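You operate a simulated robot arm through the tools that you are given. There is no shell and no other tool. Be economical: measure what you need, move in short steps, check, and stop when the job is done.

You run a simulated robot arm. Do the job below in one go: nothing can be reset, and whatever is moved stays where it is left.

## Task
Free the red winch latch, ease that winch till the stem pointer reads 0 and latch it again.
Fine: latch the other winch first.

The check looks at the end state, three seconds after you hand in, the way a careful person would. Anything else that was tipped, shoved, dropped, spilled or broken makes it a failure.

## Robot
A 6-joint arm with a fingered hand, on a carriage that runs on a rail from [-1.137, 0.001] to [1.003, -0.001] (x, y) and turns from -2.059 to 3.735 rad about z. Base frame: it is fixed where the carriage stands at the start and does not move with it; the origin is on the floor, on the carriage's upright axis, x ahead of it, y to its left, z up. Units: m, rad, N and s.
Its first joint turns from -2.897 to 2.897 rad. Places, roughly: green winch [0.6, 0.7, 0.9]; green winch latch [0.6, 0.6, 0.8]; red winch [0.3, 0.7, 0.9]; red winch latch [0.4, 0.6, 0.8]; stem pointer [0.5, 0.5, 0.7]. Payload 4 kg.
The tool frame sits at the grasp point between the pads (the TCP): z along the fingers, y along the line on which they close. The tips reach 0.026 m beyond it. Largest opening 0.132 m; the body of the gripper starts 0.073 m behind the TCP. The gripper is a hand of 4 fingers: y runs from the thumb to the fingers, the wrist lies at [0, 0, -0.239] in the tool frame, and closing takes about 1.5 s.
Orientation is told as [roll, pitch, yaw] about the base's x, y, z axes, in that order, counted from this pose: with the fingers straight down and closing along the base's y, the tool's x points along the base's -x, its y along +y and its z along -z.

## Interface
- The arm moves only by the tool drive_tool. Its argument "deltas" is a list of rows, each an object of numbers (a shift or turn left out is 0, a gripper value left out holds the last): "x", "y", "z": the shift along the tool's x, y, z in m; "rx", "ry", "rz": the turn, a rotation vector about the tool's x, y, z in rad; "jaw": the opening, from 0 (shut) to 1 (fully open). In form: [{"x": .., "y": .., "z": .., "rx": .., "ry": .., "rz": .., "jaw": ..}, ...]. A call has 1 to 12 rows; each row is the pose to reach, as a shift and turn from the pose commanded when the call began, along the tool's axes at that moment. Each row takes 0.2 s and may step no farther than 0.05 m and 0.15 rad from the row before; otherwise, or with a gripper value out of range, the whole call is refused. A pose out of reach is approached as far as the arm can. The call stops where the force on the tool passes 40 N (or 10 N more than at its start, if that is more) or the arm is blocked; 0.2 s more then pass. The fingers move at their own pace (about 0.045 m/s each) and stop on an object; they squeeze with about 27 N. The grip force told is the motor's: it shows also when the fingers shut on nothing. Time passes only in rows, and 0.2 s behind the last, so rows that repeat a pose let the fingers close. The reply holds the time, the measured pose of the TCP, the force on the tool along the base axes, the opening and the grip force, in the units named above and with some noise, with the torque about the TCP (base axes, N m) and any sound that the robot's microphone picked up, and new pictures: "pictures" is both (left out), scene, wrist or none.
- Cameras (640 x 400 px; columns grow to the right, rows downward): "scene" is now at [0.2848, 0.1388, 1.4895]; the picture's right is [-0.44, -0.90, 0.00], its down [0.12, -0.06, -0.99] and it looks along [0.89, -0.43, 0.14] (base axes); focal length 214 px, centre (320, 200). "wrist" rides on the gripper at [0.068, 0.002, -0.097] in the tool frame; the picture's right is [-0.03, 1.00, 0.00], its down [-0.82, -0.02, -0.58] and it looks along [-0.58, -0.02, 0.82] (tool axes); focal length 270 px, centre (320, 200). There is no depth. A picture from a camera that has moved, and an enlarged one, comes with that camera's place and axes in the base frame and with its lens. The place of the scene camera against the robot may be out by one fixed shift of up to 0.018 m in any direction.
- lift_body(by): slides the trunk up (or, below 0, down) by that many m; the arm and the scene camera ride with it, the base frame stays. It gives what a move gives, with no picture.
- drive_base(legs): drives the robot by 1 to 6 legs, each [ahead, left, turn to the left] in m, m and rad, along the robot's own axes; the way and the turn of a leg run together, so that a leg with both is an arc; at most 1.5 m and 3.142 rad a leg. The arm and the cameras ride along, it lands a little off, and it stops where it bumps. It keeps to its track: a leg is cut to what the track allows. It gives what a move gives, and a new picture of the scene camera.
- grasp_type(shape): the hand has 4 fingers and takes this shape, open, in about a second: jaw (thumb against the fingers, like two jaws); tri (thumb and two fingers); tip (a fingertip pinch); poke (one finger out to press); point (the index stretched); flat (the hand flat); cup (the hand cupped); fist (a fist). The gripper value then closes the fingers along that shape, each until it touches; the sizes above hold for jaw. It gives what a move gives, with no picture.
- aim_head(pan, tilt): turns the head with the scene camera to pan (to the left, within 2.496 rad either way) and tilt (down, from -0.506 to 1.204), counted from straight ahead of the robot. It gives what a move gives, and a new picture of the scene camera.
- zoom(camera, box): a new picture of the part [left, top, right, bottom] of that camera's present view, enlarged. It takes no simulated time.
- hand_in(): hands the job in; it is judged then, once.

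Go step by step. Nothing tells you exact positions but the pictures and the camera data: compare them with the known pose of the tool, close in by small moves and look again before you grip or let go. The budget is 120 turns and 260 pictures, counting those below and the enlarged ones. Unless the task says otherwise, let go and move clear before handing in, and close with one line.

The tools are called after "Emit:" by a JSON object that holds its "name" and its "arguments". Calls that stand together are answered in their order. drive_tool: Moves the arm, as the interface text tells. Its arguments: {"type":"object","properties":{"deltas":{"type":"array","items":{"type":"object","properties":{"x":{"type":"number"},"y":{"type":"number"},"z":{"type":"number"},"rx":{"type":"number"},"ry":{"type":"number"},"rz":{"type":"number"},"jaw":{"type":"number"}}}},"pictures":{"type":"string","enum":["both","scene","wrist","none"]}},"required":["deltas"]} The other tools are called the same way: lift_body (by) slides the trunk up or down; grasp_type (shape) gives the hand a shape; drive_base (legs) drives the base; aim_head (pan, tilt) turns the head that bears the scene camera; zoom (camera, box) takes an enlarged picture of a part of a camera's view; hand_in () hands the job in.

At the start:

```text
time: 0.0
position: [0.4451, 0.4565, 1.1329]
tcp_rot: [-0.004, 0.001, -0.065]
force: [0.2, -0.1, -0.5]
torque: [0.01, 0.01, -0.01]
gripper_width: 0.1319
grasp_force: 0.1
shape: jaw
trunk travel left (down, up): [-0.425, 0.203]
robot x, y, heading: [0.0004, 0.0019, 0.002]
head pan, tilt: [2.499, 1.201]
```

scene: 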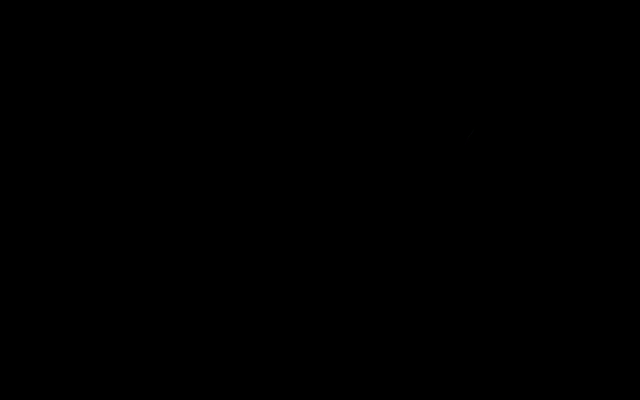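
wrist: 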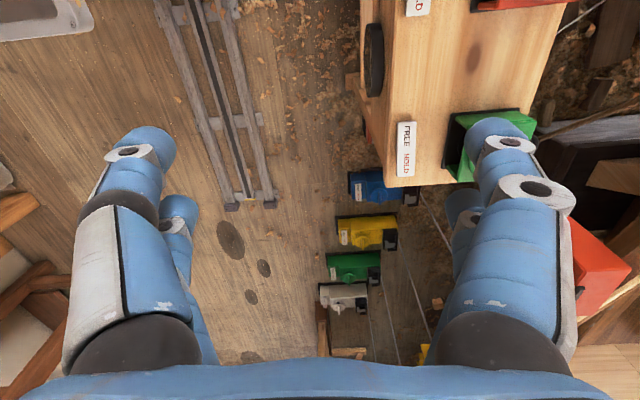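

The scene picture is black and the wrist view shows a wooden bench with winches at the right. I'll aim the head at the winches first.

Emit:
{"name": "aim_head", "arguments": {"pan": 0.9, "tilt": 0.6}}

```text
time: 1.7
position: [0.4494, 0.4571, 1.1312]
tcp_rot: [-0.01, 0.002, -0.077]
force: [0.0, -0.2, 0.4]
torque: [-0.02, 0.0, -0.01]
gripper_width: 0.1318
grasp_force: 0.0
shape: jaw
trunk travel left (down, up): [-0.425, 0.203]
robot x, y, heading: [0.0025, 0.0005, 0.004]
head pan, tilt: [0.901, 0.6]
camera scene: at [0.2868, 0.141, 1.4875], right [-0.41, -0.91, 0.0], down [0.1, -0.05, -0.99], along [0.91, -0.4, 0.11], focal length 214 px, centre (320, 200)
```

scene: 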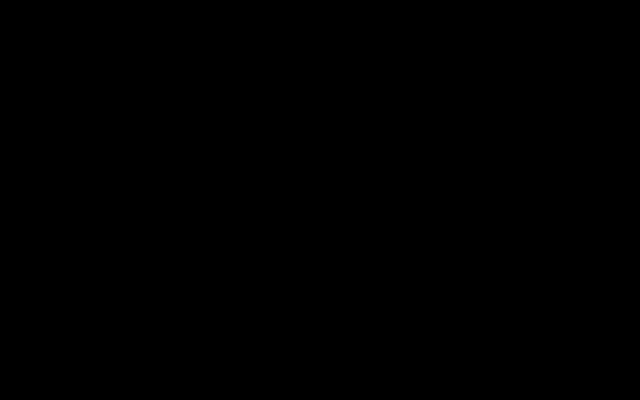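

The scene camera's reported axes hardly changed though the head did; it stays black. I'll try another head aim and look closer with the wrist camera.

Emit:
{"name": "aim_head", "arguments": {"pan": -0.4, "tilt": 0.3}}

Emit:
{"name": "zoom", "arguments": {"camera": "wrist", "box": [300, 0, 640, 212]}}

```text
time: 3.1
position: [0.4485, 0.4562, 1.1326]
tcp_rot: [-0.006, 0.001, -0.076]
force: [0.5, 0.3, 0.6]
torque: [0.02, 0.02, -0.01]
gripper_width: 0.1319
grasp_force: 0.1
shape: jaw
trunk travel left (down, up): [-0.425, 0.203]
robot x, y, heading: [0.002, 0.0014, -0.004]
head pan, tilt: [-0.4, 0.3]
camera scene: at [0.2867, 0.1403, 1.4871], right [-0.41, -0.91, 0.0], down [0.1, -0.04, -0.99], along [0.9, -0.41, 0.11], focal length 214 px, centre (320, 200)
```

scene: 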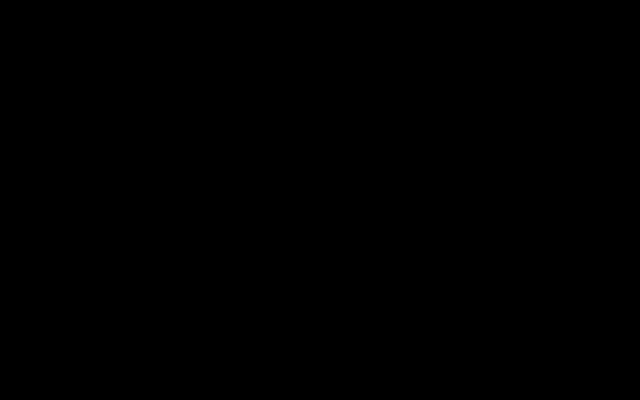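

```text
1.88 times, centred on (470, 106) of wrist
camera zoom: at [0.3806, 0.4638, 1.2297], right [0.1, 0.99, -0.01], down [0.81, -0.08, 0.58], along [0.57, -0.06, -0.82], focal length 509 px, centre (38, 377)
```

zoom: 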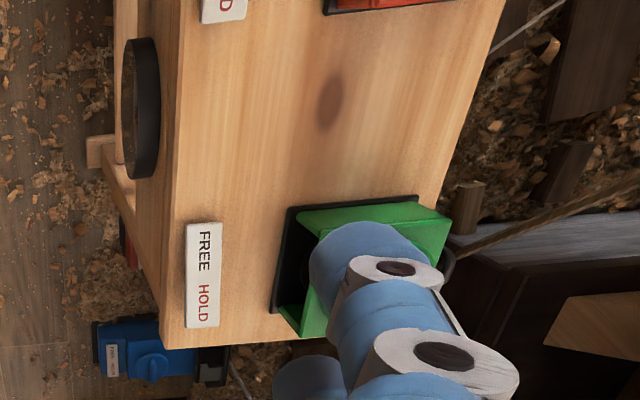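

The wrist camera works and shows the box with green winch below the fingers; the scene camera is stuck/dark. I'll turn the hand a quarter turn, backing off in −y, so the wrist camera looks at the box from its −y side.

Emit:
{"name": "drive_tool", "arguments": {"deltas": [{"y": -0.015, "rz": -0.14}, {"y": -0.03, "rz": -0.28}, {"y": -0.045, "rz": -0.42}, {"y": -0.06, "rz": -0.56}, {"y": -0.075, "rz": -0.7}, {"y": -0.09, "rz": -0.84}, {"y": -0.1, "rz": -0.98}, {"y": -0.11, "rz": -1.12}, {"y": -0.12, "rz": -1.26}, {"y": -0.13, "rz": -1.4}, {"y": -0.14, "rz": -1.49}, {"y": -0.14, "rz": -1.49}], "pictures": "both"}}

```text
time: 5.7
position: [0.4354, 0.3179, 1.1343]
tcp_rot: [0.001, 0.004, 1.423]
force: [0.6, -0.7, 0.2]
torque: [-0.01, 0.01, 0.0]
gripper_width: 0.1317
grasp_force: 0.0
shape: jaw
trunk travel left (down, up): [-0.425, 0.203]
robot x, y, heading: [0.0028, -0.0022, -0.003]
head pan, tilt: [-0.4, 0.3]
camera scene: at [0.2937, 0.14, 1.4498], right [-0.39, -0.92, 0.0], down [-0.27, 0.12, -0.96], along [0.88, -0.37, -0.3], focal length 214 px, centre (320, 200)
camera wrist: at [0.4236, 0.2514, 1.2316], right [-0.98, 0.17, 0.0], down [0.14, 0.81, 0.57], along [0.1, 0.56, -0.82], focal length 270 px, centre (320, 200)
```

scene: 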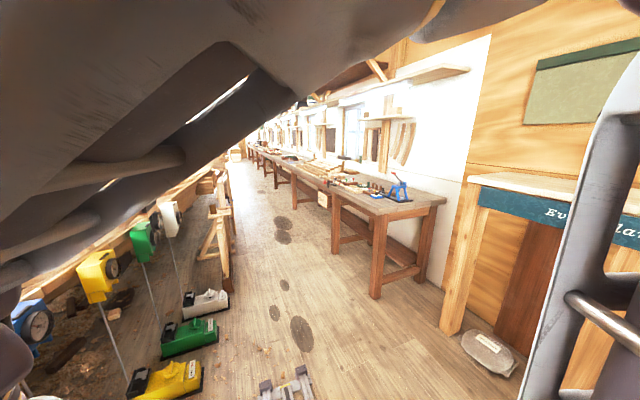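
wrist: 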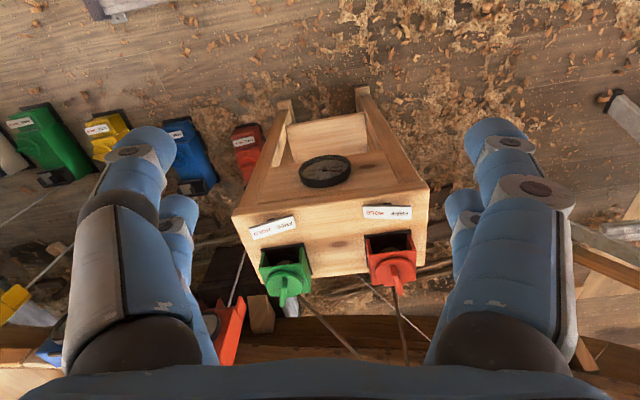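

Now the box with dial, green and red winch are visible (upside-down). Zoom in.

Emit:
{"name": "zoom", "arguments": {"camera": "wrist", "box": [200, 80, 456, 330]}}

Emit:
{"name": "zoom", "arguments": {"camera": "wrist", "box": [240, 190, 440, 315]}}

```text
1.60 times, centred on (328, 205) of wrist
camera zoom: at [0.4236, 0.2514, 1.2316], right [-0.98, 0.17, 0.0], down [0.14, 0.81, 0.57], along [0.1, 0.56, -0.82], focal length 432 px, centre (307, 192)
```

zoom: 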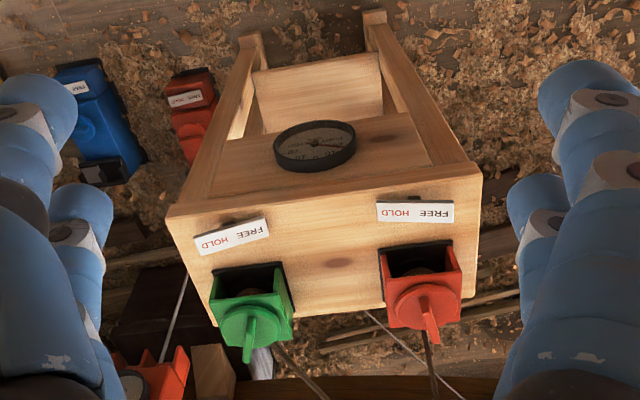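

```text
3.20 times, centred on (340, 252) of wrist
camera zoom: at [0.4236, 0.2514, 1.2316], right [-0.98, 0.17, 0.0], down [0.14, 0.81, 0.57], along [0.1, 0.56, -0.82], focal length 865 px, centre (256, 32)
```

zoom: 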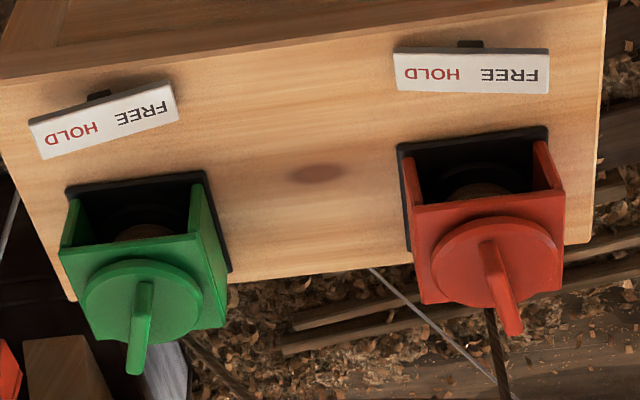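

The winches sit on the box with FREE/HOLD labels nearby, and the dial is lower in front. I'll tilt the hand so the camera looks level at the box, to make out the geometry.

Emit:
{"name": "drive_tool", "arguments": {"deltas": [{"z": 0.02, "ry": -0.13}, {"z": 0.04, "ry": -0.26}, {"z": 0.06, "ry": -0.39}, {"z": 0.08, "ry": -0.52}, {"z": 0.1, "ry": -0.65}, {"z": 0.1, "ry": -0.75}, {"z": 0.1, "ry": -0.75}], "pictures": "both"}}

```text
time: 7.3
position: [0.4305, 0.3561, 1.1284]
tcp_rot: [0.0, -0.738, 1.416]
force: [0.1, 0.3, 0.4]
torque: [0.03, 0.04, 0.0]
gripper_width: 0.1318
grasp_force: 0.3
shape: jaw
out of reach, approached as far as the arm can: row 4, 5, 6, 7
trunk travel left (down, up): [-0.425, 0.203]
robot x, y, heading: [0.0015, -0.0019, -0.003]
head pan, tilt: [-0.4, 0.3]
camera scene: at [0.2937, 0.14, 1.4498], right [-0.39, -0.92, 0.0], down [-0.27, 0.12, -0.96], along [0.88, -0.37, -0.3], focal length 214 px, centre (320, 200)
camera wrist: at [0.412, 0.2424, 1.155], right [-0.99, 0.17, 0.02], down [0.05, 0.21, 0.98], along [0.16, 0.96, -0.22], focal length 270 px, centre (320, 200)
```

scene: 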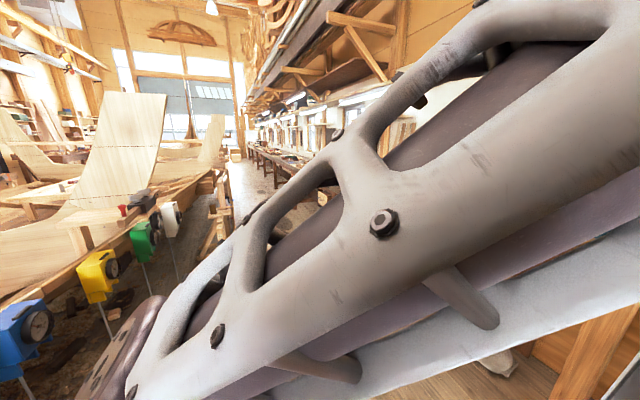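
wrist: 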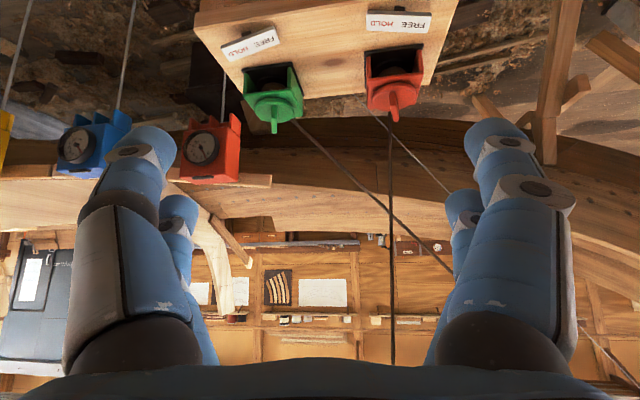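

The head camera works now (it lags). I'll aim it toward the box.

Emit:
{"name": "aim_head", "arguments": {"pan": 1.15, "tilt": 0.7}}

Emit:
{"name": "zoom", "arguments": {"camera": "wrist", "box": [190, 0, 462, 170]}}

```text
time: 9.0
position: [0.4306, 0.3558, 1.1299]
tcp_rot: [0.0, -0.738, 1.415]
force: [0.0, -0.1, -0.3]
torque: [-0.02, -0.01, -0.01]
gripper_width: 0.1318
grasp_force: 0.1
shape: jaw
trunk travel left (down, up): [-0.425, 0.203]
robot x, y, heading: [0.0001, -0.0053, 0.001]
head pan, tilt: [1.15, 0.7]
camera scene: at [0.2424, 0.2539, 1.4137], right [0.91, -0.41, 0.0], down [-0.26, -0.59, -0.77], along [0.31, 0.7, -0.64], focal length 214 px, centre (320, 200)
```

scene: 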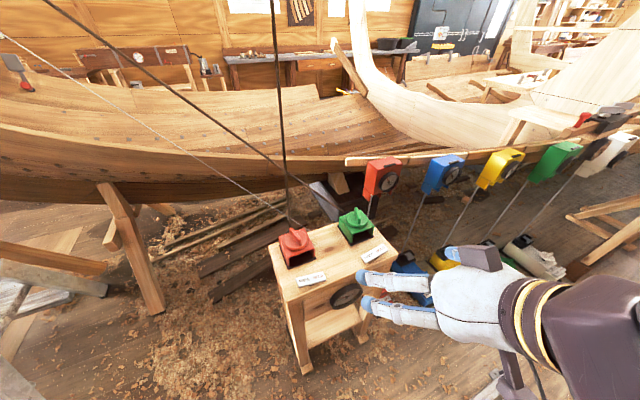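

```text
2.35 times, centred on (326, 85) of wrist
camera zoom: at [0.4122, 0.2424, 1.1549], right [-0.99, 0.17, 0.02], down [0.05, 0.21, 0.98], along [0.16, 0.96, -0.22], focal length 636 px, centre (306, 471)
```

zoom: 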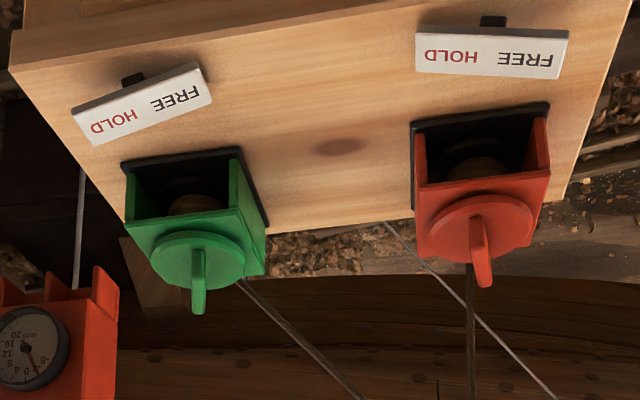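

Emit:
{"name": "zoom", "arguments": {"camera": "scene", "box": [250, 190, 422, 298]}}

Emit:
{"name": "zoom", "arguments": {"camera": "scene", "box": [300, 110, 620, 310]}}

```text
3.70 times, centred on (336, 244) of scene
camera zoom: at [0.2424, 0.2539, 1.4137], right [0.91, -0.41, 0.0], down [-0.26, -0.59, -0.77], along [0.31, 0.7, -0.64], focal length 794 px, centre (261, 37)
```

zoom: 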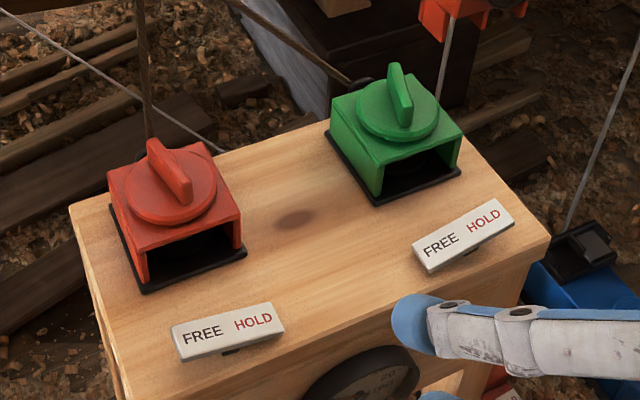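

```text
2.00 times, centred on (460, 210) of scene
camera zoom: at [0.2424, 0.2539, 1.4137], right [0.91, -0.41, 0.0], down [-0.26, -0.59, -0.77], along [0.31, 0.7, -0.64], focal length 429 px, centre (40, 180)
```

zoom: 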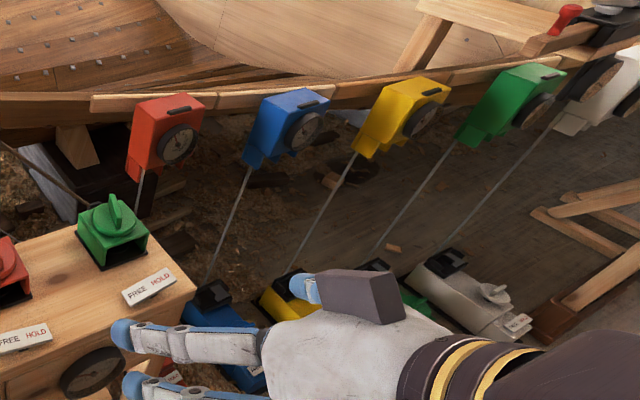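

I now see two latches as rocker plates (green's HOLD end looks raised, red's FREE end raised) near (0.58,0.587,0.81) and (0.35,0.582,0.82), knobs near (0.586,0.722,0.85) and (0.346,0.721,0.85). I'll return the hand to vertical and take the poke shape.

Emit:
{"name": "drive_tool", "arguments": {"deltas": [{"ry": 0.13}, {"ry": 0.26}, {"ry": 0.39}, {"ry": 0.52}, {"ry": 0.65}, {"ry": 0.74}, {"ry": 0.74}], "pictures": "none"}}

Emit:
{"name": "grasp_type", "arguments": {"shape": "poke"}}

Emit:
{"name": "zoom", "arguments": {"camera": "wrist", "box": [0, 0, 640, 400]}}

Emit:
{"name": "zoom", "arguments": {"camera": "scene", "box": [220, 120, 620, 370]}}

```text
time: 10.6
position: [0.4282, 0.3559, 1.1313]
tcp_rot: [0.0, -0.003, 1.42]
force: [0.4, 0.2, 1.1]
torque: [0.01, -0.02, -0.01]
gripper_width: 0.1319
grasp_force: 0.0
shape: jaw
trunk travel left (down, up): [-0.425, 0.203]
robot x, y, heading: [0.0025, 0.002, 0.002]
head pan, tilt: [1.15, 0.7]
```

```text
time: 11.5
position: [0.4285, 0.3552, 1.1301]
tcp_rot: [0.0, -0.005, 1.421]
force: [0.5, -0.2, -0.2]
torque: [0.02, 0.0, -0.02]
gripper_width: 0.0001
grasp_force: 0.0
shape: poke
trunk travel left (down, up): [-0.425, 0.203]
robot x, y, heading: [0.0014, -0.0003, -0.003]
head pan, tilt: [1.15, 0.7]
```

```text
1.00 times, centred on (320, 200) of wrist (not enlarged: the box is as wide or as high as the picture)
camera zoom: at [0.4172, 0.2885, 1.2266], right [-0.98, 0.17, 0.0], down [0.14, 0.8, 0.58], along [0.1, 0.57, -0.81], focal length 270 px, centre (320, 200)
```

zoom: 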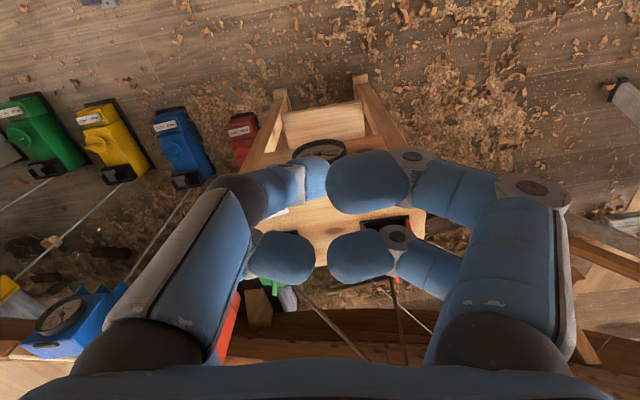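

```text
1.60 times, centred on (420, 245) of scene
camera zoom: at [0.2424, 0.2539, 1.4137], right [0.91, -0.41, 0.0], down [-0.26, -0.59, -0.76], along [0.31, 0.7, -0.64], focal length 343 px, centre (160, 128)
```

zoom: 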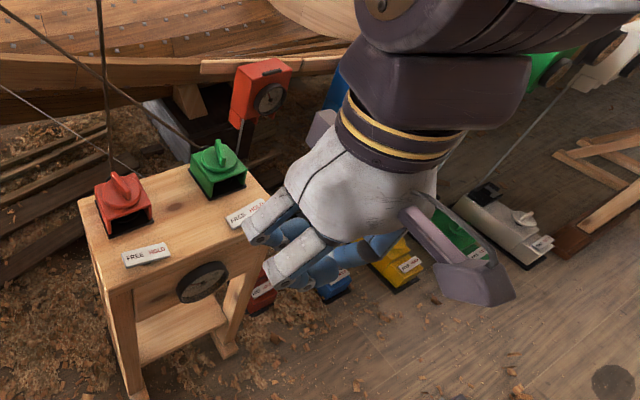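

The poke shape shows the fingers curled together; I'll compare with "point".

Emit:
{"name": "grasp_type", "arguments": {"shape": "point"}}

Emit:
{"name": "zoom", "arguments": {"camera": "wrist", "box": [0, 0, 640, 400]}}

Emit:
{"name": "zoom", "arguments": {"camera": "scene", "box": [220, 120, 620, 370]}}

```text
time: 12.4
position: [0.4294, 0.3548, 1.1294]
tcp_rot: [0.002, -0.003, 1.42]
force: [0.6, -0.3, -0.3]
torque: [0.01, -0.03, 0.03]
gripper_width: 0.0
grasp_force: 0.0
shape: point
trunk travel left (down, up): [-0.425, 0.203]
robot x, y, heading: [0.0015, 0.001, 0.004]
head pan, tilt: [1.15, 0.7]
```

```text
1.00 times, centred on (320, 200) of wrist (not enlarged: the box is as wide or as high as the picture)
camera zoom: at [0.4172, 0.2886, 1.2266], right [-0.98, 0.17, 0.0], down [0.14, 0.8, 0.58], along [0.1, 0.57, -0.81], focal length 270 px, centre (320, 200)
```

zoom: 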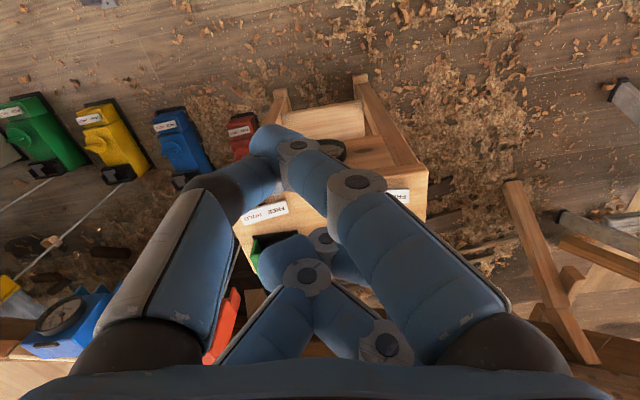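

```text
1.60 times, centred on (420, 245) of scene
camera zoom: at [0.2424, 0.2539, 1.4137], right [0.91, -0.41, 0.0], down [-0.26, -0.59, -0.76], along [0.31, 0.7, -0.64], focal length 343 px, centre (160, 128)
```

zoom: 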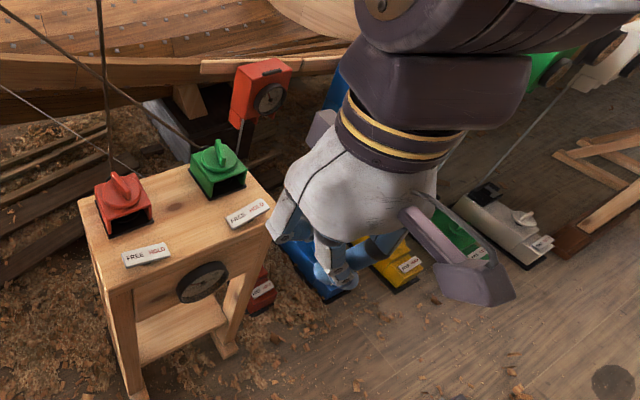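

Emit:
{"name": "zoom", "arguments": {"camera": "scene", "box": [370, 210, 498, 310]}}

Emit:
{"name": "grasp_type", "arguments": {"shape": "tip"}}

Emit:
{"name": "zoom", "arguments": {"camera": "wrist", "box": [0, 0, 640, 400]}}

Emit:
{"name": "zoom", "arguments": {"camera": "scene", "box": [370, 210, 498, 310]}}

```text
4.00 times, centred on (434, 260) of scene
camera zoom: at [0.2424, 0.2539, 1.4137], right [0.91, -0.41, 0.0], down [-0.26, -0.59, -0.76], along [0.31, 0.7, -0.64], focal length 858 px, centre (-136, -40)
```

zoom: 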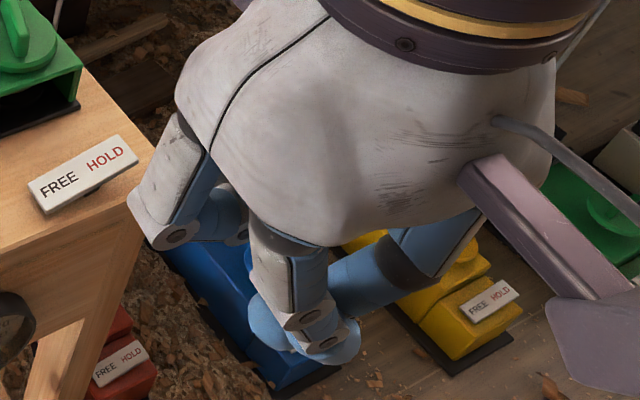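

```text
time: 13.3
position: [0.4304, 0.3554, 1.1289]
tcp_rot: [0.002, -0.005, 1.422]
force: [0.2, -0.6, 0.4]
torque: [0.03, -0.01, 0.03]
gripper_width: 0.1322
grasp_force: 0.0
shape: tip
trunk travel left (down, up): [-0.425, 0.203]
robot x, y, heading: [0.0025, -0.0007, -0.004]
head pan, tilt: [1.15, 0.7]
```

```text
1.00 times, centred on (320, 200) of wrist (not enlarged: the box is as wide or as high as the picture)
camera zoom: at [0.4172, 0.2886, 1.2266], right [-0.98, 0.17, 0.0], down [0.14, 0.8, 0.58], along [0.1, 0.57, -0.81], focal length 270 px, centre (320, 200)
```

zoom: 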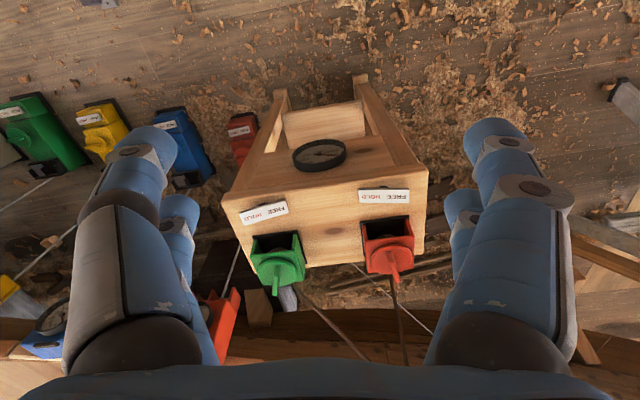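

```text
4.00 times, centred on (434, 260) of scene
camera zoom: at [0.2424, 0.2539, 1.4137], right [0.91, -0.41, 0.0], down [-0.26, -0.59, -0.76], along [0.31, 0.7, -0.64], focal length 858 px, centre (-136, -40)
```

zoom: 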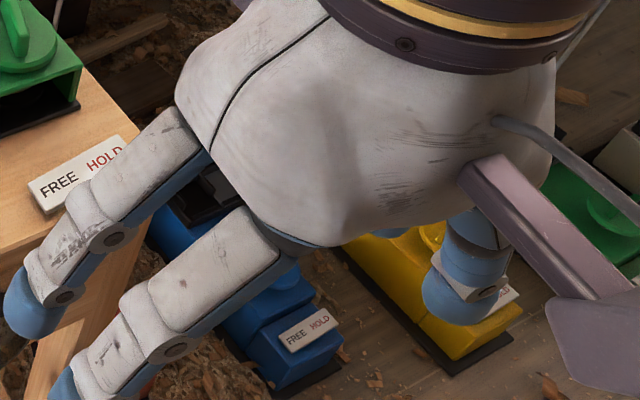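

Tip shape, open, resembles jaw. I'll close it to see where the fingertips meet.

Emit:
{"name": "drive_tool", "arguments": {"deltas": [{"jaw": 0}, {"jaw": 0}, {"jaw": 0}, {"jaw": 0}, {"jaw": 0}, {"jaw": 0}, {"jaw": 0}, {"jaw": 0}, {"jaw": 0}], "pictures": "wrist"}}

Emit:
{"name": "zoom", "arguments": {"camera": "scene", "box": [370, 210, 498, 310]}}

```text
time: 15.3
position: [0.4285, 0.3563, 1.1309]
tcp_rot: [0.002, -0.004, 1.421]
force: [-0.4, -0.4, -0.3]
torque: [0.0, 0.0, 0.03]
gripper_width: 0.0
grasp_force: 26.6
shape: tip
trunk travel left (down, up): [-0.425, 0.203]
robot x, y, heading: [-0.0009, 0.0024, -0.001]
head pan, tilt: [1.15, 0.7]
camera wrist: at [0.4172, 0.2885, 1.2266], right [-0.98, 0.17, 0.0], down [0.14, 0.8, 0.58], along [0.1, 0.57, -0.81], focal length 270 px, centre (320, 200)
```

wrist: 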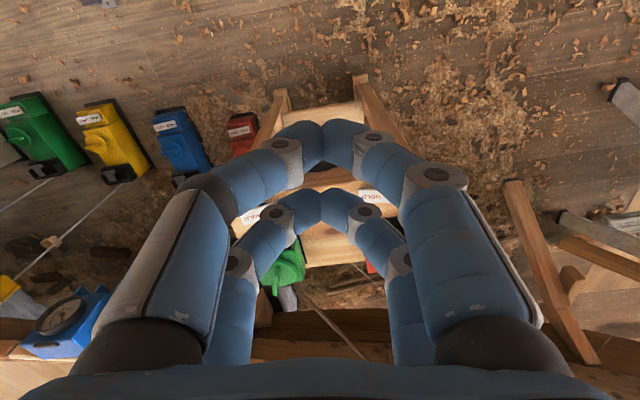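

```text
4.00 times, centred on (434, 260) of scene
camera zoom: at [0.2424, 0.2539, 1.4137], right [0.91, -0.41, 0.0], down [-0.26, -0.59, -0.76], along [0.31, 0.7, -0.64], focal length 858 px, centre (-136, -40)
```

zoom: 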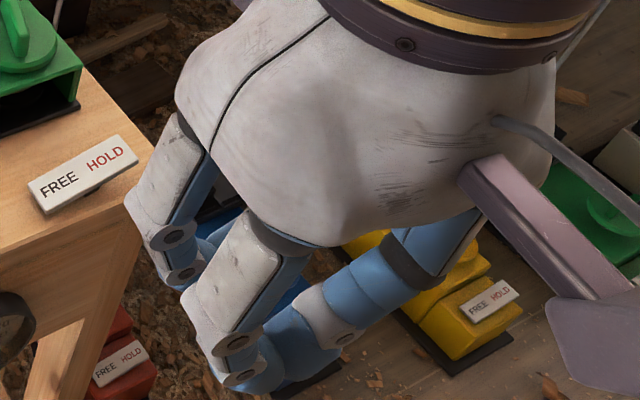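

In tip shape two finger pairs meet at about ±0.02 m along tool x. I'll press the rockers with the closed tips; moving above green's HOLD end at a safe height.

Emit:
{"name": "drive_tool", "arguments": {"deltas": [{"x": -0.034, "y": -0.021, "z": 0.018}, {"x": -0.068, "y": -0.042, "z": 0.037}, {"x": -0.101, "y": -0.064, "z": 0.056}, {"x": -0.135, "y": -0.085, "z": 0.074}, {"x": -0.169, "y": -0.106, "z": 0.093}, {"x": -0.202, "y": -0.128, "z": 0.111}, {"x": -0.236, "y": -0.149, "z": 0.13}, {"x": -0.236, "y": -0.149, "z": 0.13}], "pictures": "both"}}

```text
time: 17.1
position: [0.6108, 0.5635, 1.0054]
tcp_rot: [0.002, -0.003, 1.421]
force: [0.6, 0.2, 0.3]
torque: [0.01, 0.0, -0.01]
gripper_width: 0.0
grasp_force: 26.7
shape: tip
trunk travel left (down, up): [-0.425, 0.203]
robot x, y, heading: [0.0019, 0.0019, 0.0]
head pan, tilt: [1.15, 0.7]
camera scene: at [0.2423, 0.2538, 1.4137], right [0.91, -0.41, 0.0], down [-0.26, -0.59, -0.77], along [0.31, 0.7, -0.64], focal length 214 px, centre (320, 200)
camera wrist: at [0.5985, 0.4963, 1.1004], right [-0.98, 0.17, 0.0], down [0.14, 0.8, 0.58], along [0.1, 0.57, -0.81], focal length 270 px, centre (320, 200)
```

scene: 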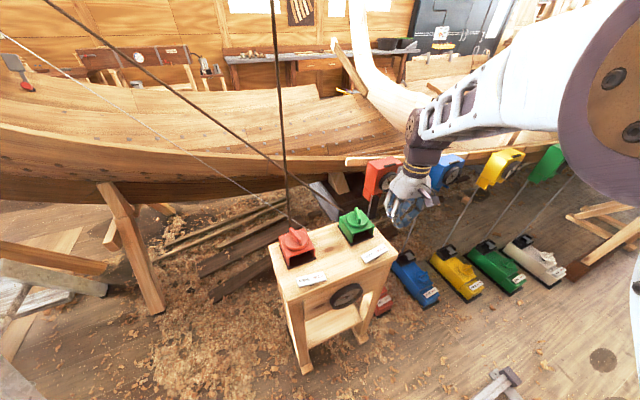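
wrist: 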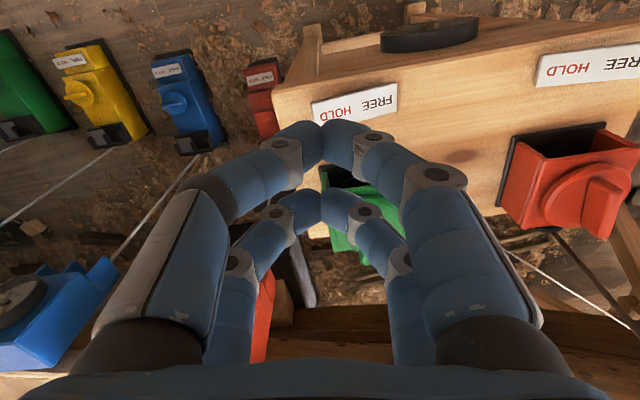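

Green's rocker reads as centred near (0.577,0.585,0.81), HOLD end x≈0.61. Descending close above it for a check.

Emit:
{"name": "drive_tool", "arguments": {"deltas": [{"y": 0.004, "z": 0.045}, {"y": 0.004, "z": 0.09}, {"y": 0.004, "z": 0.13}, {"y": 0.004, "z": 0.13}], "pictures": "wrist"}}

Emit:
{"name": "zoom", "arguments": {"camera": "scene", "box": [270, 170, 430, 270]}}

```text
time: 18.1
position: [0.6062, 0.57, 0.872]
tcp_rot: [0.003, -0.004, 1.422]
force: [0.5, -0.8, 0.3]
torque: [-0.01, 0.02, -0.01]
gripper_width: 0.0001
grasp_force: 26.7
shape: tip
trunk travel left (down, up): [-0.425, 0.203]
robot x, y, heading: [-0.0004, -0.0048, 0.001]
head pan, tilt: [1.15, 0.7]
camera wrist: at [0.5943, 0.5015, 0.9686], right [-0.98, 0.17, 0.0], down [0.14, 0.8, 0.58], along [0.1, 0.57, -0.81], focal length 270 px, centre (320, 200)
```

wrist: 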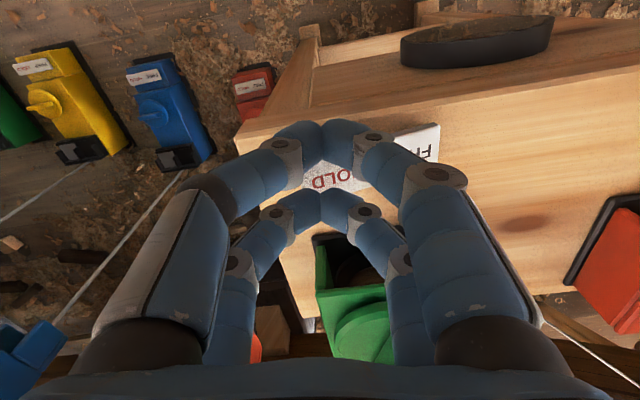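

```text
4.00 times, centred on (350, 220) of scene
camera zoom: at [0.2423, 0.2538, 1.4137], right [0.91, -0.41, 0.0], down [-0.26, -0.59, -0.77], along [0.31, 0.7, -0.64], focal length 858 px, centre (200, 120)
```

zoom: 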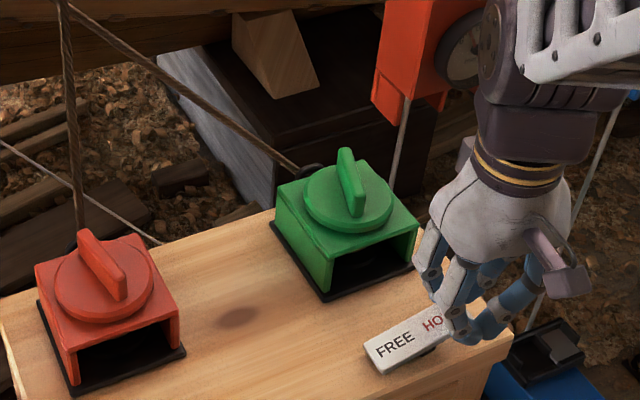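

Aligned. Pressing down gently in small steps.

Emit:
{"name": "drive_tool", "arguments": {"deltas": [{"z": 0.012}, {"z": 0.02}, {"z": 0.026}, {"z": 0.031}, {"z": 0.036}, {"z": 0.04}, {"z": 0.04}], "pictures": "wrist"}}

Emit:
{"name": "zoom", "arguments": {"camera": "scene", "box": [270, 170, 430, 270]}}

```text
time: 19.3
position: [0.6101, 0.5727, 0.8421]
tcp_rot: [-0.002, -0.014, 1.421]
force: [0.6, -1.1, 14.9]
torque: [0.22, -0.09, 0.02]
gripper_width: 0.0
grasp_force: 27.5
shape: tip
trunk travel left (down, up): [-0.425, 0.203]
robot x, y, heading: [0.0013, 0.0013, 0.0]
head pan, tilt: [1.15, 0.7]
stopped in row 6: the force on the tool passed its limit at 43 N (the readings are from after the stop); the commanded pose is now the measured one
camera wrist: at [0.5972, 0.5044, 0.9372], right [-0.98, 0.17, 0.0], down [0.14, 0.8, 0.59], along [0.11, 0.58, -0.81], focal length 270 px, centre (320, 200)
```

wrist: 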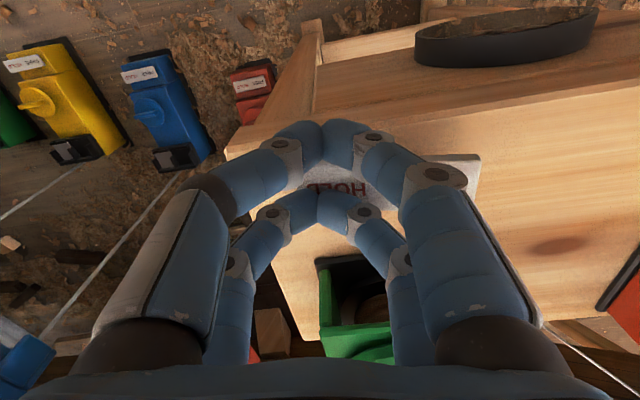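

```text
4.00 times, centred on (350, 220) of scene
camera zoom: at [0.2422, 0.2534, 1.4138], right [0.91, -0.41, 0.0], down [-0.26, -0.59, -0.77], along [0.31, 0.7, -0.64], focal length 858 px, centre (200, 120)
```

zoom: 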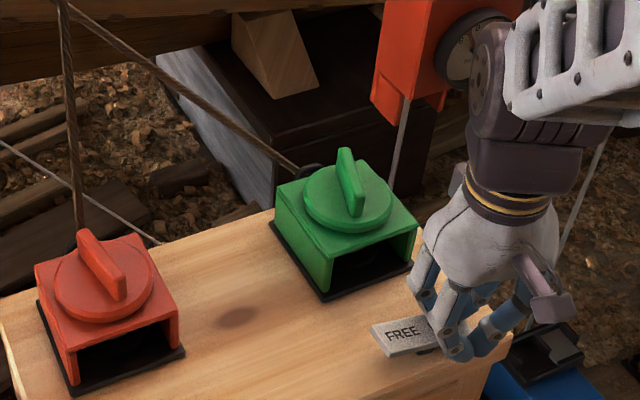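

The plate seems to have rocked over. Lifting to verify.

Emit:
{"name": "drive_tool", "arguments": {"deltas": [{"z": -0.03}, {"z": -0.07}, {"z": -0.11}, {"z": -0.14, "x": 0.03}, {"z": -0.14, "x": 0.06}], "pictures": "wrist"}}

Emit:
{"name": "zoom", "arguments": {"camera": "scene", "box": [270, 190, 430, 290]}}

```text
time: 20.5
position: [0.6001, 0.5116, 0.9799]
tcp_rot: [-0.001, -0.011, 1.42]
force: [0.8, 0.3, -0.4]
torque: [-0.02, -0.01, 0.01]
gripper_width: 0.0001
grasp_force: 26.9
shape: tip
trunk travel left (down, up): [-0.425, 0.203]
robot x, y, heading: [-0.0017, -0.0005, -0.001]
head pan, tilt: [1.15, 0.7]
camera wrist: at [0.5875, 0.4436, 1.075], right [-0.98, 0.17, 0.0], down [0.14, 0.8, 0.59], along [0.1, 0.58, -0.81], focal length 270 px, centre (320, 200)
```

wrist: 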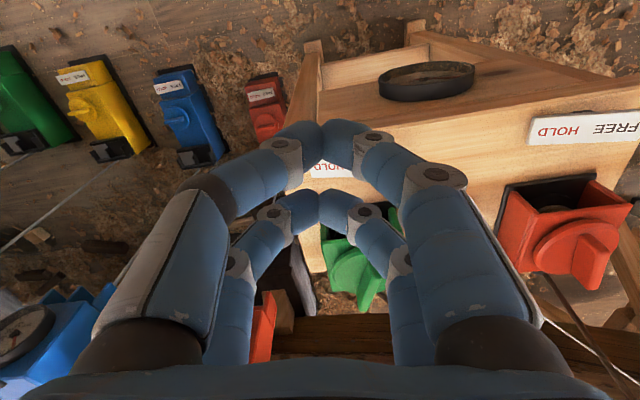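

```text
4.00 times, centred on (350, 240) of scene
camera zoom: at [0.2425, 0.2542, 1.4136], right [0.91, -0.41, 0.0], down [-0.26, -0.59, -0.76], along [0.31, 0.7, -0.64], focal length 858 px, centre (200, 40)
```

zoom: 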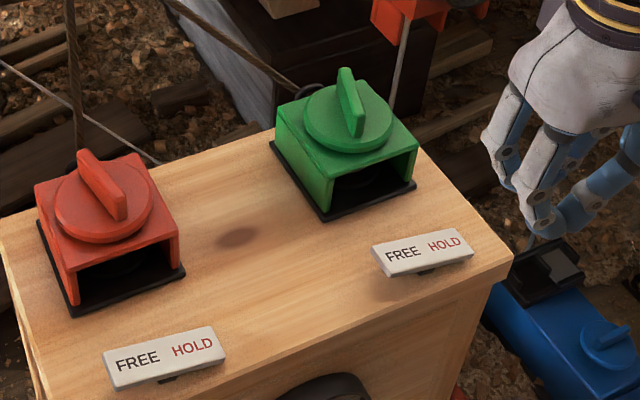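

Green is now on HOLD (same tilt as red). Now check the dial.

Emit:
{"name": "zoom", "arguments": {"camera": "scene", "box": [315, 272, 379, 322]}}

Emit:
{"name": "zoom", "arguments": {"camera": "wrist", "box": [370, 40, 490, 115]}}

```text
8.00 times, centred on (347, 297) of scene
camera zoom: at [0.2425, 0.2542, 1.4136], right [0.91, -0.41, 0.0], down [-0.26, -0.59, -0.76], along [0.31, 0.7, -0.64], focal length 1716 px, centre (104, -576)
```

zoom: 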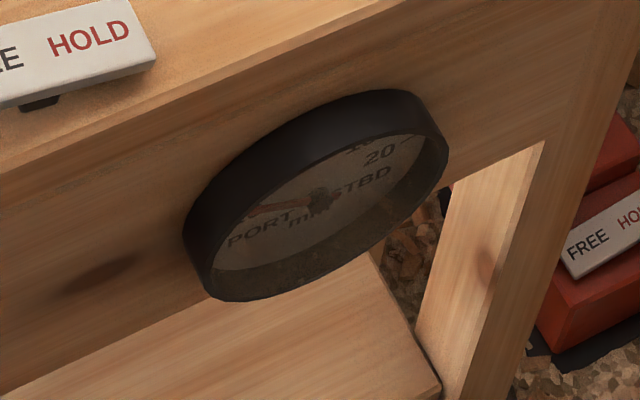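

```text
5.33 times, centred on (430, 78) of wrist
camera zoom: at [0.5875, 0.4436, 1.075], right [-0.98, 0.17, 0.0], down [0.14, 0.8, 0.59], along [0.1, 0.58, -0.81], focal length 1442 px, centre (-267, 853)
```

zoom: 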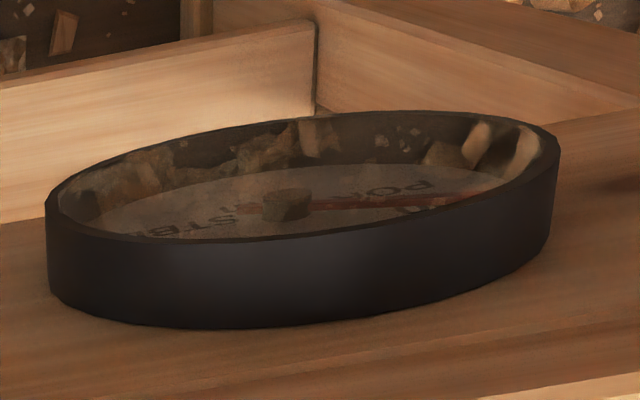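

The pointer (reddish) points to PORT at about 9 o'clock. The rim hides the scale from above, so I'll reposition: raise the hand, drive the base back 0.25 m so a tilted wrist view of the dial and the red winch both come within reach.

Emit:
{"name": "drive_tool", "arguments": {"deltas": [{"z": -0.04, "x": 0.02}, {"z": -0.08, "x": 0.05}, {"z": -0.12, "x": 0.08}, {"z": -0.12, "x": 0.1}], "pictures": "none"}}

Emit:
{"name": "drive_base", "arguments": {"legs": [[-0.25, 0, 0]]}}

```text
time: 21.5
position: [0.5846, 0.4116, 1.0999]
tcp_rot: [-0.002, -0.009, 1.422]
force: [-0.4, 0.0, 0.5]
torque: [-0.01, 0.0, 0.02]
gripper_width: 0.0002
grasp_force: 26.9
shape: tip
trunk travel left (down, up): [-0.425, 0.203]
robot x, y, heading: [-0.0006, 0.0005, -0.001]
head pan, tilt: [1.15, 0.7]
```

```text
time: 23.3
position: [0.3388, 0.4126, 1.1003]
tcp_rot: [-0.002, -0.012, 1.423]
force: [1.3, -0.8, -0.1]
torque: [-0.01, 0.02, -0.01]
gripper_width: 0.0002
grasp_force: 26.6
shape: tip
trunk travel left (down, up): [-0.425, 0.203]
robot x, y, heading: [-0.2416, -0.0006, -0.002]
head pan, tilt: [1.15, 0.7]
camera scene: at [-0.0034, 0.2544, 1.4137], right [0.91, -0.41, 0.0], down [-0.26, -0.59, -0.76], along [0.31, 0.7, -0.64], focal length 214 px, centre (320, 200)
```

scene: 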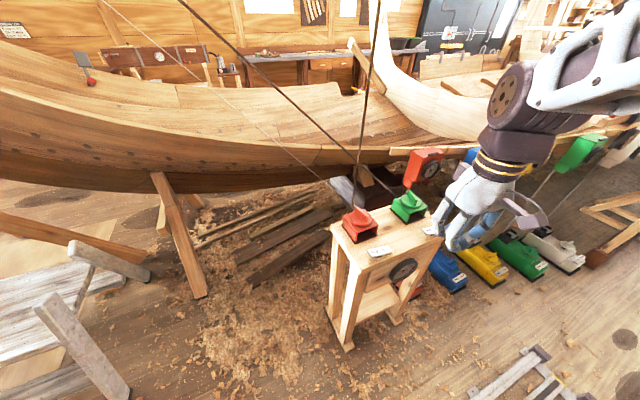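

Base moved. Now lower and tilt the hand in front of the table, opening the fingers, to view the dial.

Emit:
{"name": "drive_tool", "arguments": {"deltas": [{"x": 0.02, "y": -0.02, "z": 0.03, "ry": -0.12, "jaw": 1}, {"x": 0.04, "y": -0.04, "z": 0.06, "ry": -0.24}, {"x": 0.06, "y": -0.06, "z": 0.09, "ry": -0.36}, {"x": 0.08, "y": -0.08, "z": 0.12, "ry": -0.48}, {"x": 0.1, "y": -0.1, "z": 0.15, "ry": -0.6}, {"x": 0.12, "y": -0.12, "z": 0.18, "ry": -0.72}, {"x": 0.14, "y": -0.143, "z": 0.21, "ry": -0.84}, {"x": 0.14, "y": -0.143, "z": 0.22, "ry": -0.9}, {"x": 0.14, "y": -0.143, "z": 0.22, "ry": -0.9}], "pictures": "wrist"}}

```text
time: 25.3
position: [0.5234, 0.4134, 1.07]
tcp_rot: [0.076, -0.628, 1.295]
force: [1.3, -1.1, 0.6]
torque: [0.06, 0.0, 0.02]
gripper_width: 0.1318
grasp_force: 0.0
shape: tip
out of reach, approached as far as the arm can: row 4, 5, 6, 7, 8, 9
trunk travel left (down, up): [-0.425, 0.203]
robot x, y, heading: [-0.2443, -0.0004, -0.002]
head pan, tilt: [1.15, 0.7]
camera wrist: at [0.4978, 0.3037, 1.107], right [-0.96, 0.25, 0.08], down [0.15, 0.29, 0.94], along [0.21, 0.92, -0.32], focal length 270 px, centre (320, 200)
```

wrist: 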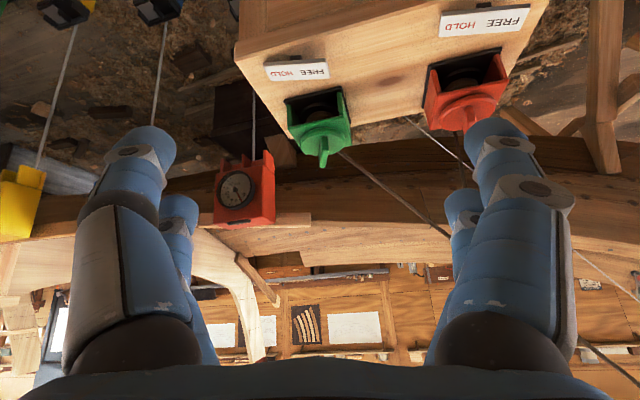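

Instead of reaching low, I'll lower the trunk so the wrist camera drops to dial level (the hand is at y≈0.41, clear of the table front).

Emit:
{"name": "drive_tool", "arguments": {"deltas": [{"z": -0.03}, {"z": -0.05}, {"z": -0.05}], "pictures": "none"}}

Emit:
{"name": "lift_body", "arguments": {"by": -0.25}}

Emit:
{"name": "zoom", "arguments": {"camera": "wrist", "box": [0, 0, 640, 400]}}

```text
time: 26.1
position: [0.5112, 0.3887, 1.1084]
tcp_rot: [0.074, -0.629, 1.294]
force: [0.0, -0.5, 0.0]
torque: [-0.03, -0.03, 0.0]
gripper_width: 0.1321
grasp_force: 0.0
shape: tip
trunk travel left (down, up): [-0.425, 0.203]
robot x, y, heading: [-0.2441, -0.0022, -0.0]
head pan, tilt: [1.15, 0.7]
```

```text
time: 28.7
position: [0.5066, 0.3917, 0.8596]
tcp_rot: [0.074, -0.628, 1.292]
force: [-0.1, -0.7, 0.0]
torque: [0.01, 0.02, -0.03]
gripper_width: 0.1317
grasp_force: 0.0
shape: tip
trunk travel left (down, up): [-0.175, 0.453]
robot x, y, heading: [-0.2468, -0.001, 0.001]
head pan, tilt: [1.15, 0.7]
```

```text
1.00 times, centred on (320, 200) of wrist (not enlarged: the box is as wide or as high as the picture)
camera zoom: at [0.4812, 0.2831, 0.8972], right [-0.97, 0.25, 0.07], down [0.15, 0.29, 0.94], along [0.21, 0.92, -0.32], focal length 270 px, centre (320, 200)
```

zoom: 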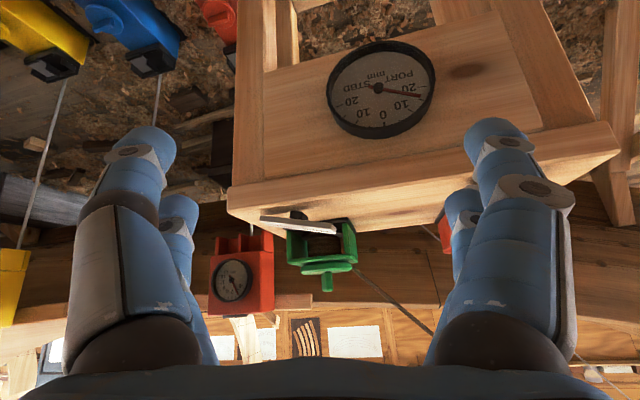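

Emit:
{"name": "zoom", "arguments": {"camera": "wrist", "box": [318, 30, 446, 150]}}

Emit:
{"name": "zoom", "arguments": {"camera": "scene", "box": [300, 160, 460, 260]}}

```text
3.33 times, centred on (382, 90) of wrist
camera zoom: at [0.4812, 0.2831, 0.8972], right [-0.97, 0.25, 0.07], down [0.15, 0.29, 0.94], along [0.21, 0.92, -0.32], focal length 901 px, centre (113, 567)
```

zoom: 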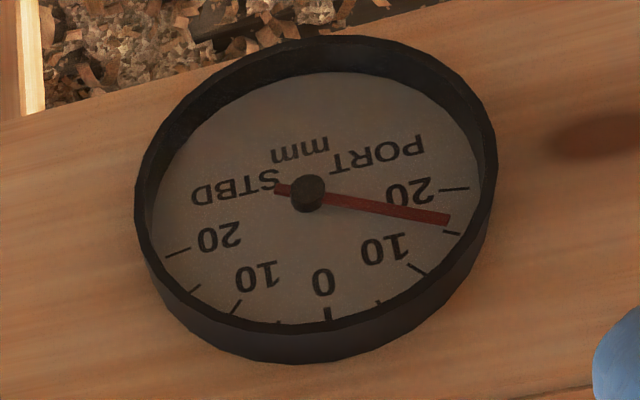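

```text
4.00 times, centred on (380, 210) of scene
camera zoom: at [0.0423, 0.2544, 1.1646], right [0.91, -0.41, 0.0], down [-0.26, -0.59, -0.76], along [0.31, 0.7, -0.64], focal length 858 px, centre (80, 160)
```

zoom: 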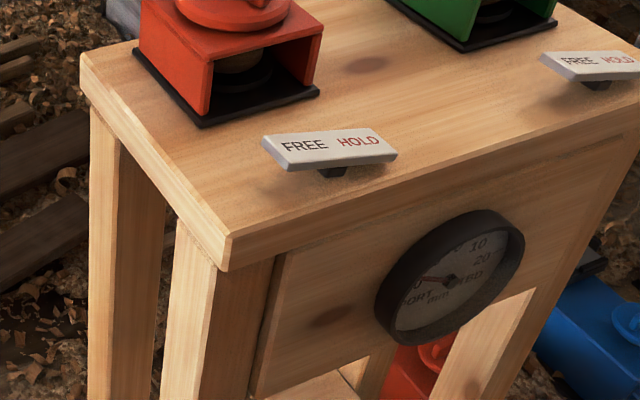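

The dial reads about 16 mm PORT; 0 is at the top. Now bring the hand back to vertical, closed, in front of the red latch.

Emit:
{"name": "drive_tool", "arguments": {"deltas": [{"x": -0.0146, "y": 0.034, "z": -0.0158, "rx": 0.006, "ry": 0.105, "rz": -0.0175, "jaw": 0}, {"x": -0.029, "y": 0.068, "z": -0.0316, "rx": 0.011, "ry": 0.211, "rz": -0.035}, {"x": -0.0437, "y": 0.102, "z": -0.0474, "rx": 0.017, "ry": 0.317, "rz": -0.052}, {"x": -0.058, "y": 0.136, "z": -0.063, "rx": 0.023, "ry": 0.422, "rz": -0.07}, {"x": -0.073, "y": 0.17, "z": -0.079, "rx": 0.028, "ry": 0.528, "rz": -0.0875}, {"x": -0.0874, "y": 0.204, "z": -0.0947, "rx": 0.034, "ry": 0.633, "rz": -0.105}, {"x": -0.0874, "y": 0.204, "z": -0.0947, "rx": 0.034, "ry": 0.633, "rz": -0.105}, {"x": -0.0874, "y": 0.204, "z": -0.0947, "rx": 0.034, "ry": 0.633, "rz": -0.105}], "pictures": "both"}}

```text
time: 30.5
position: [0.3198, 0.4537, 0.9985]
tcp_rot: [-0.004, 0.002, 1.425]
force: [0.1, -0.4, -0.2]
torque: [0.02, -0.01, 0.01]
gripper_width: 0.0
grasp_force: 14.5
shape: tip
trunk travel left (down, up): [-0.175, 0.453]
robot x, y, heading: [-0.2438, -0.0021, -0.002]
head pan, tilt: [1.15, 0.7]
camera scene: at [0.0423, 0.2545, 1.1646], right [0.91, -0.41, 0.0], down [-0.26, -0.59, -0.76], along [0.31, 0.7, -0.64], focal length 214 px, centre (320, 200)
camera wrist: at [0.3081, 0.387, 1.0954], right [-0.99, 0.17, 0.0], down [0.14, 0.81, 0.58], along [0.1, 0.57, -0.82], focal length 270 px, centre (320, 200)
```

scene: 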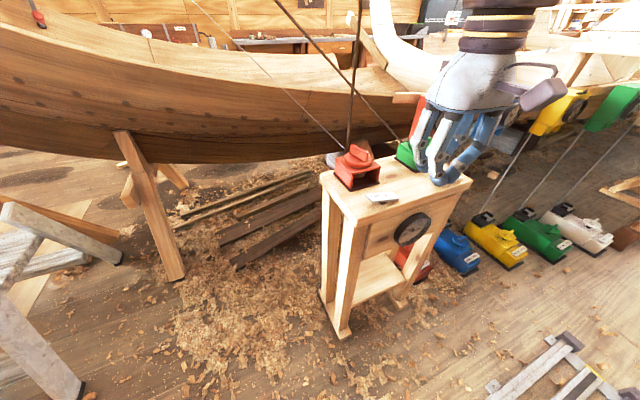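
wrist: 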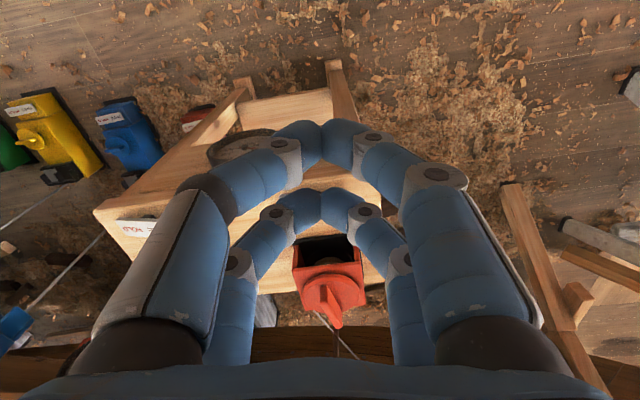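

Now over red's FREE end.

Emit:
{"name": "drive_tool", "arguments": {"deltas": [{"x": -0.04, "y": 0.006}, {"x": -0.08, "y": 0.012, "z": 0.02}, {"x": -0.111, "y": 0.017, "z": 0.06}, {"x": -0.111, "y": 0.017, "z": 0.1}, {"x": -0.111, "y": 0.017, "z": 0.128}, {"x": -0.111, "y": 0.017, "z": 0.128}], "pictures": "wrist"}}

Emit:
{"name": "zoom", "arguments": {"camera": "scene", "box": [310, 140, 470, 260]}}

```text
refused: row 3 steps farther than a row can; nothing moved
```

```text
3.33 times, centred on (390, 200) of scene
camera zoom: at [0.0423, 0.2545, 1.1646], right [0.91, -0.41, 0.0], down [-0.26, -0.59, -0.76], along [0.31, 0.7, -0.64], focal length 715 px, centre (87, 200)
```

zoom: 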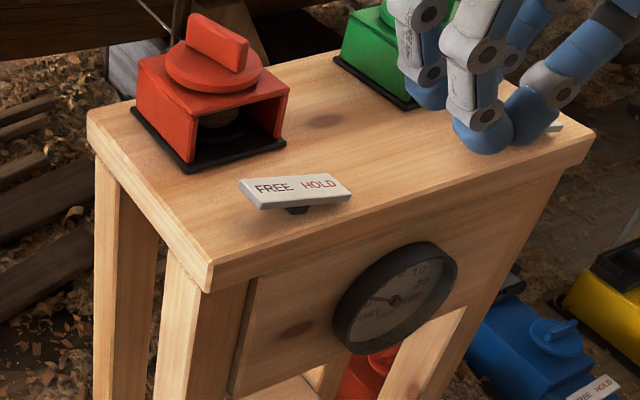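

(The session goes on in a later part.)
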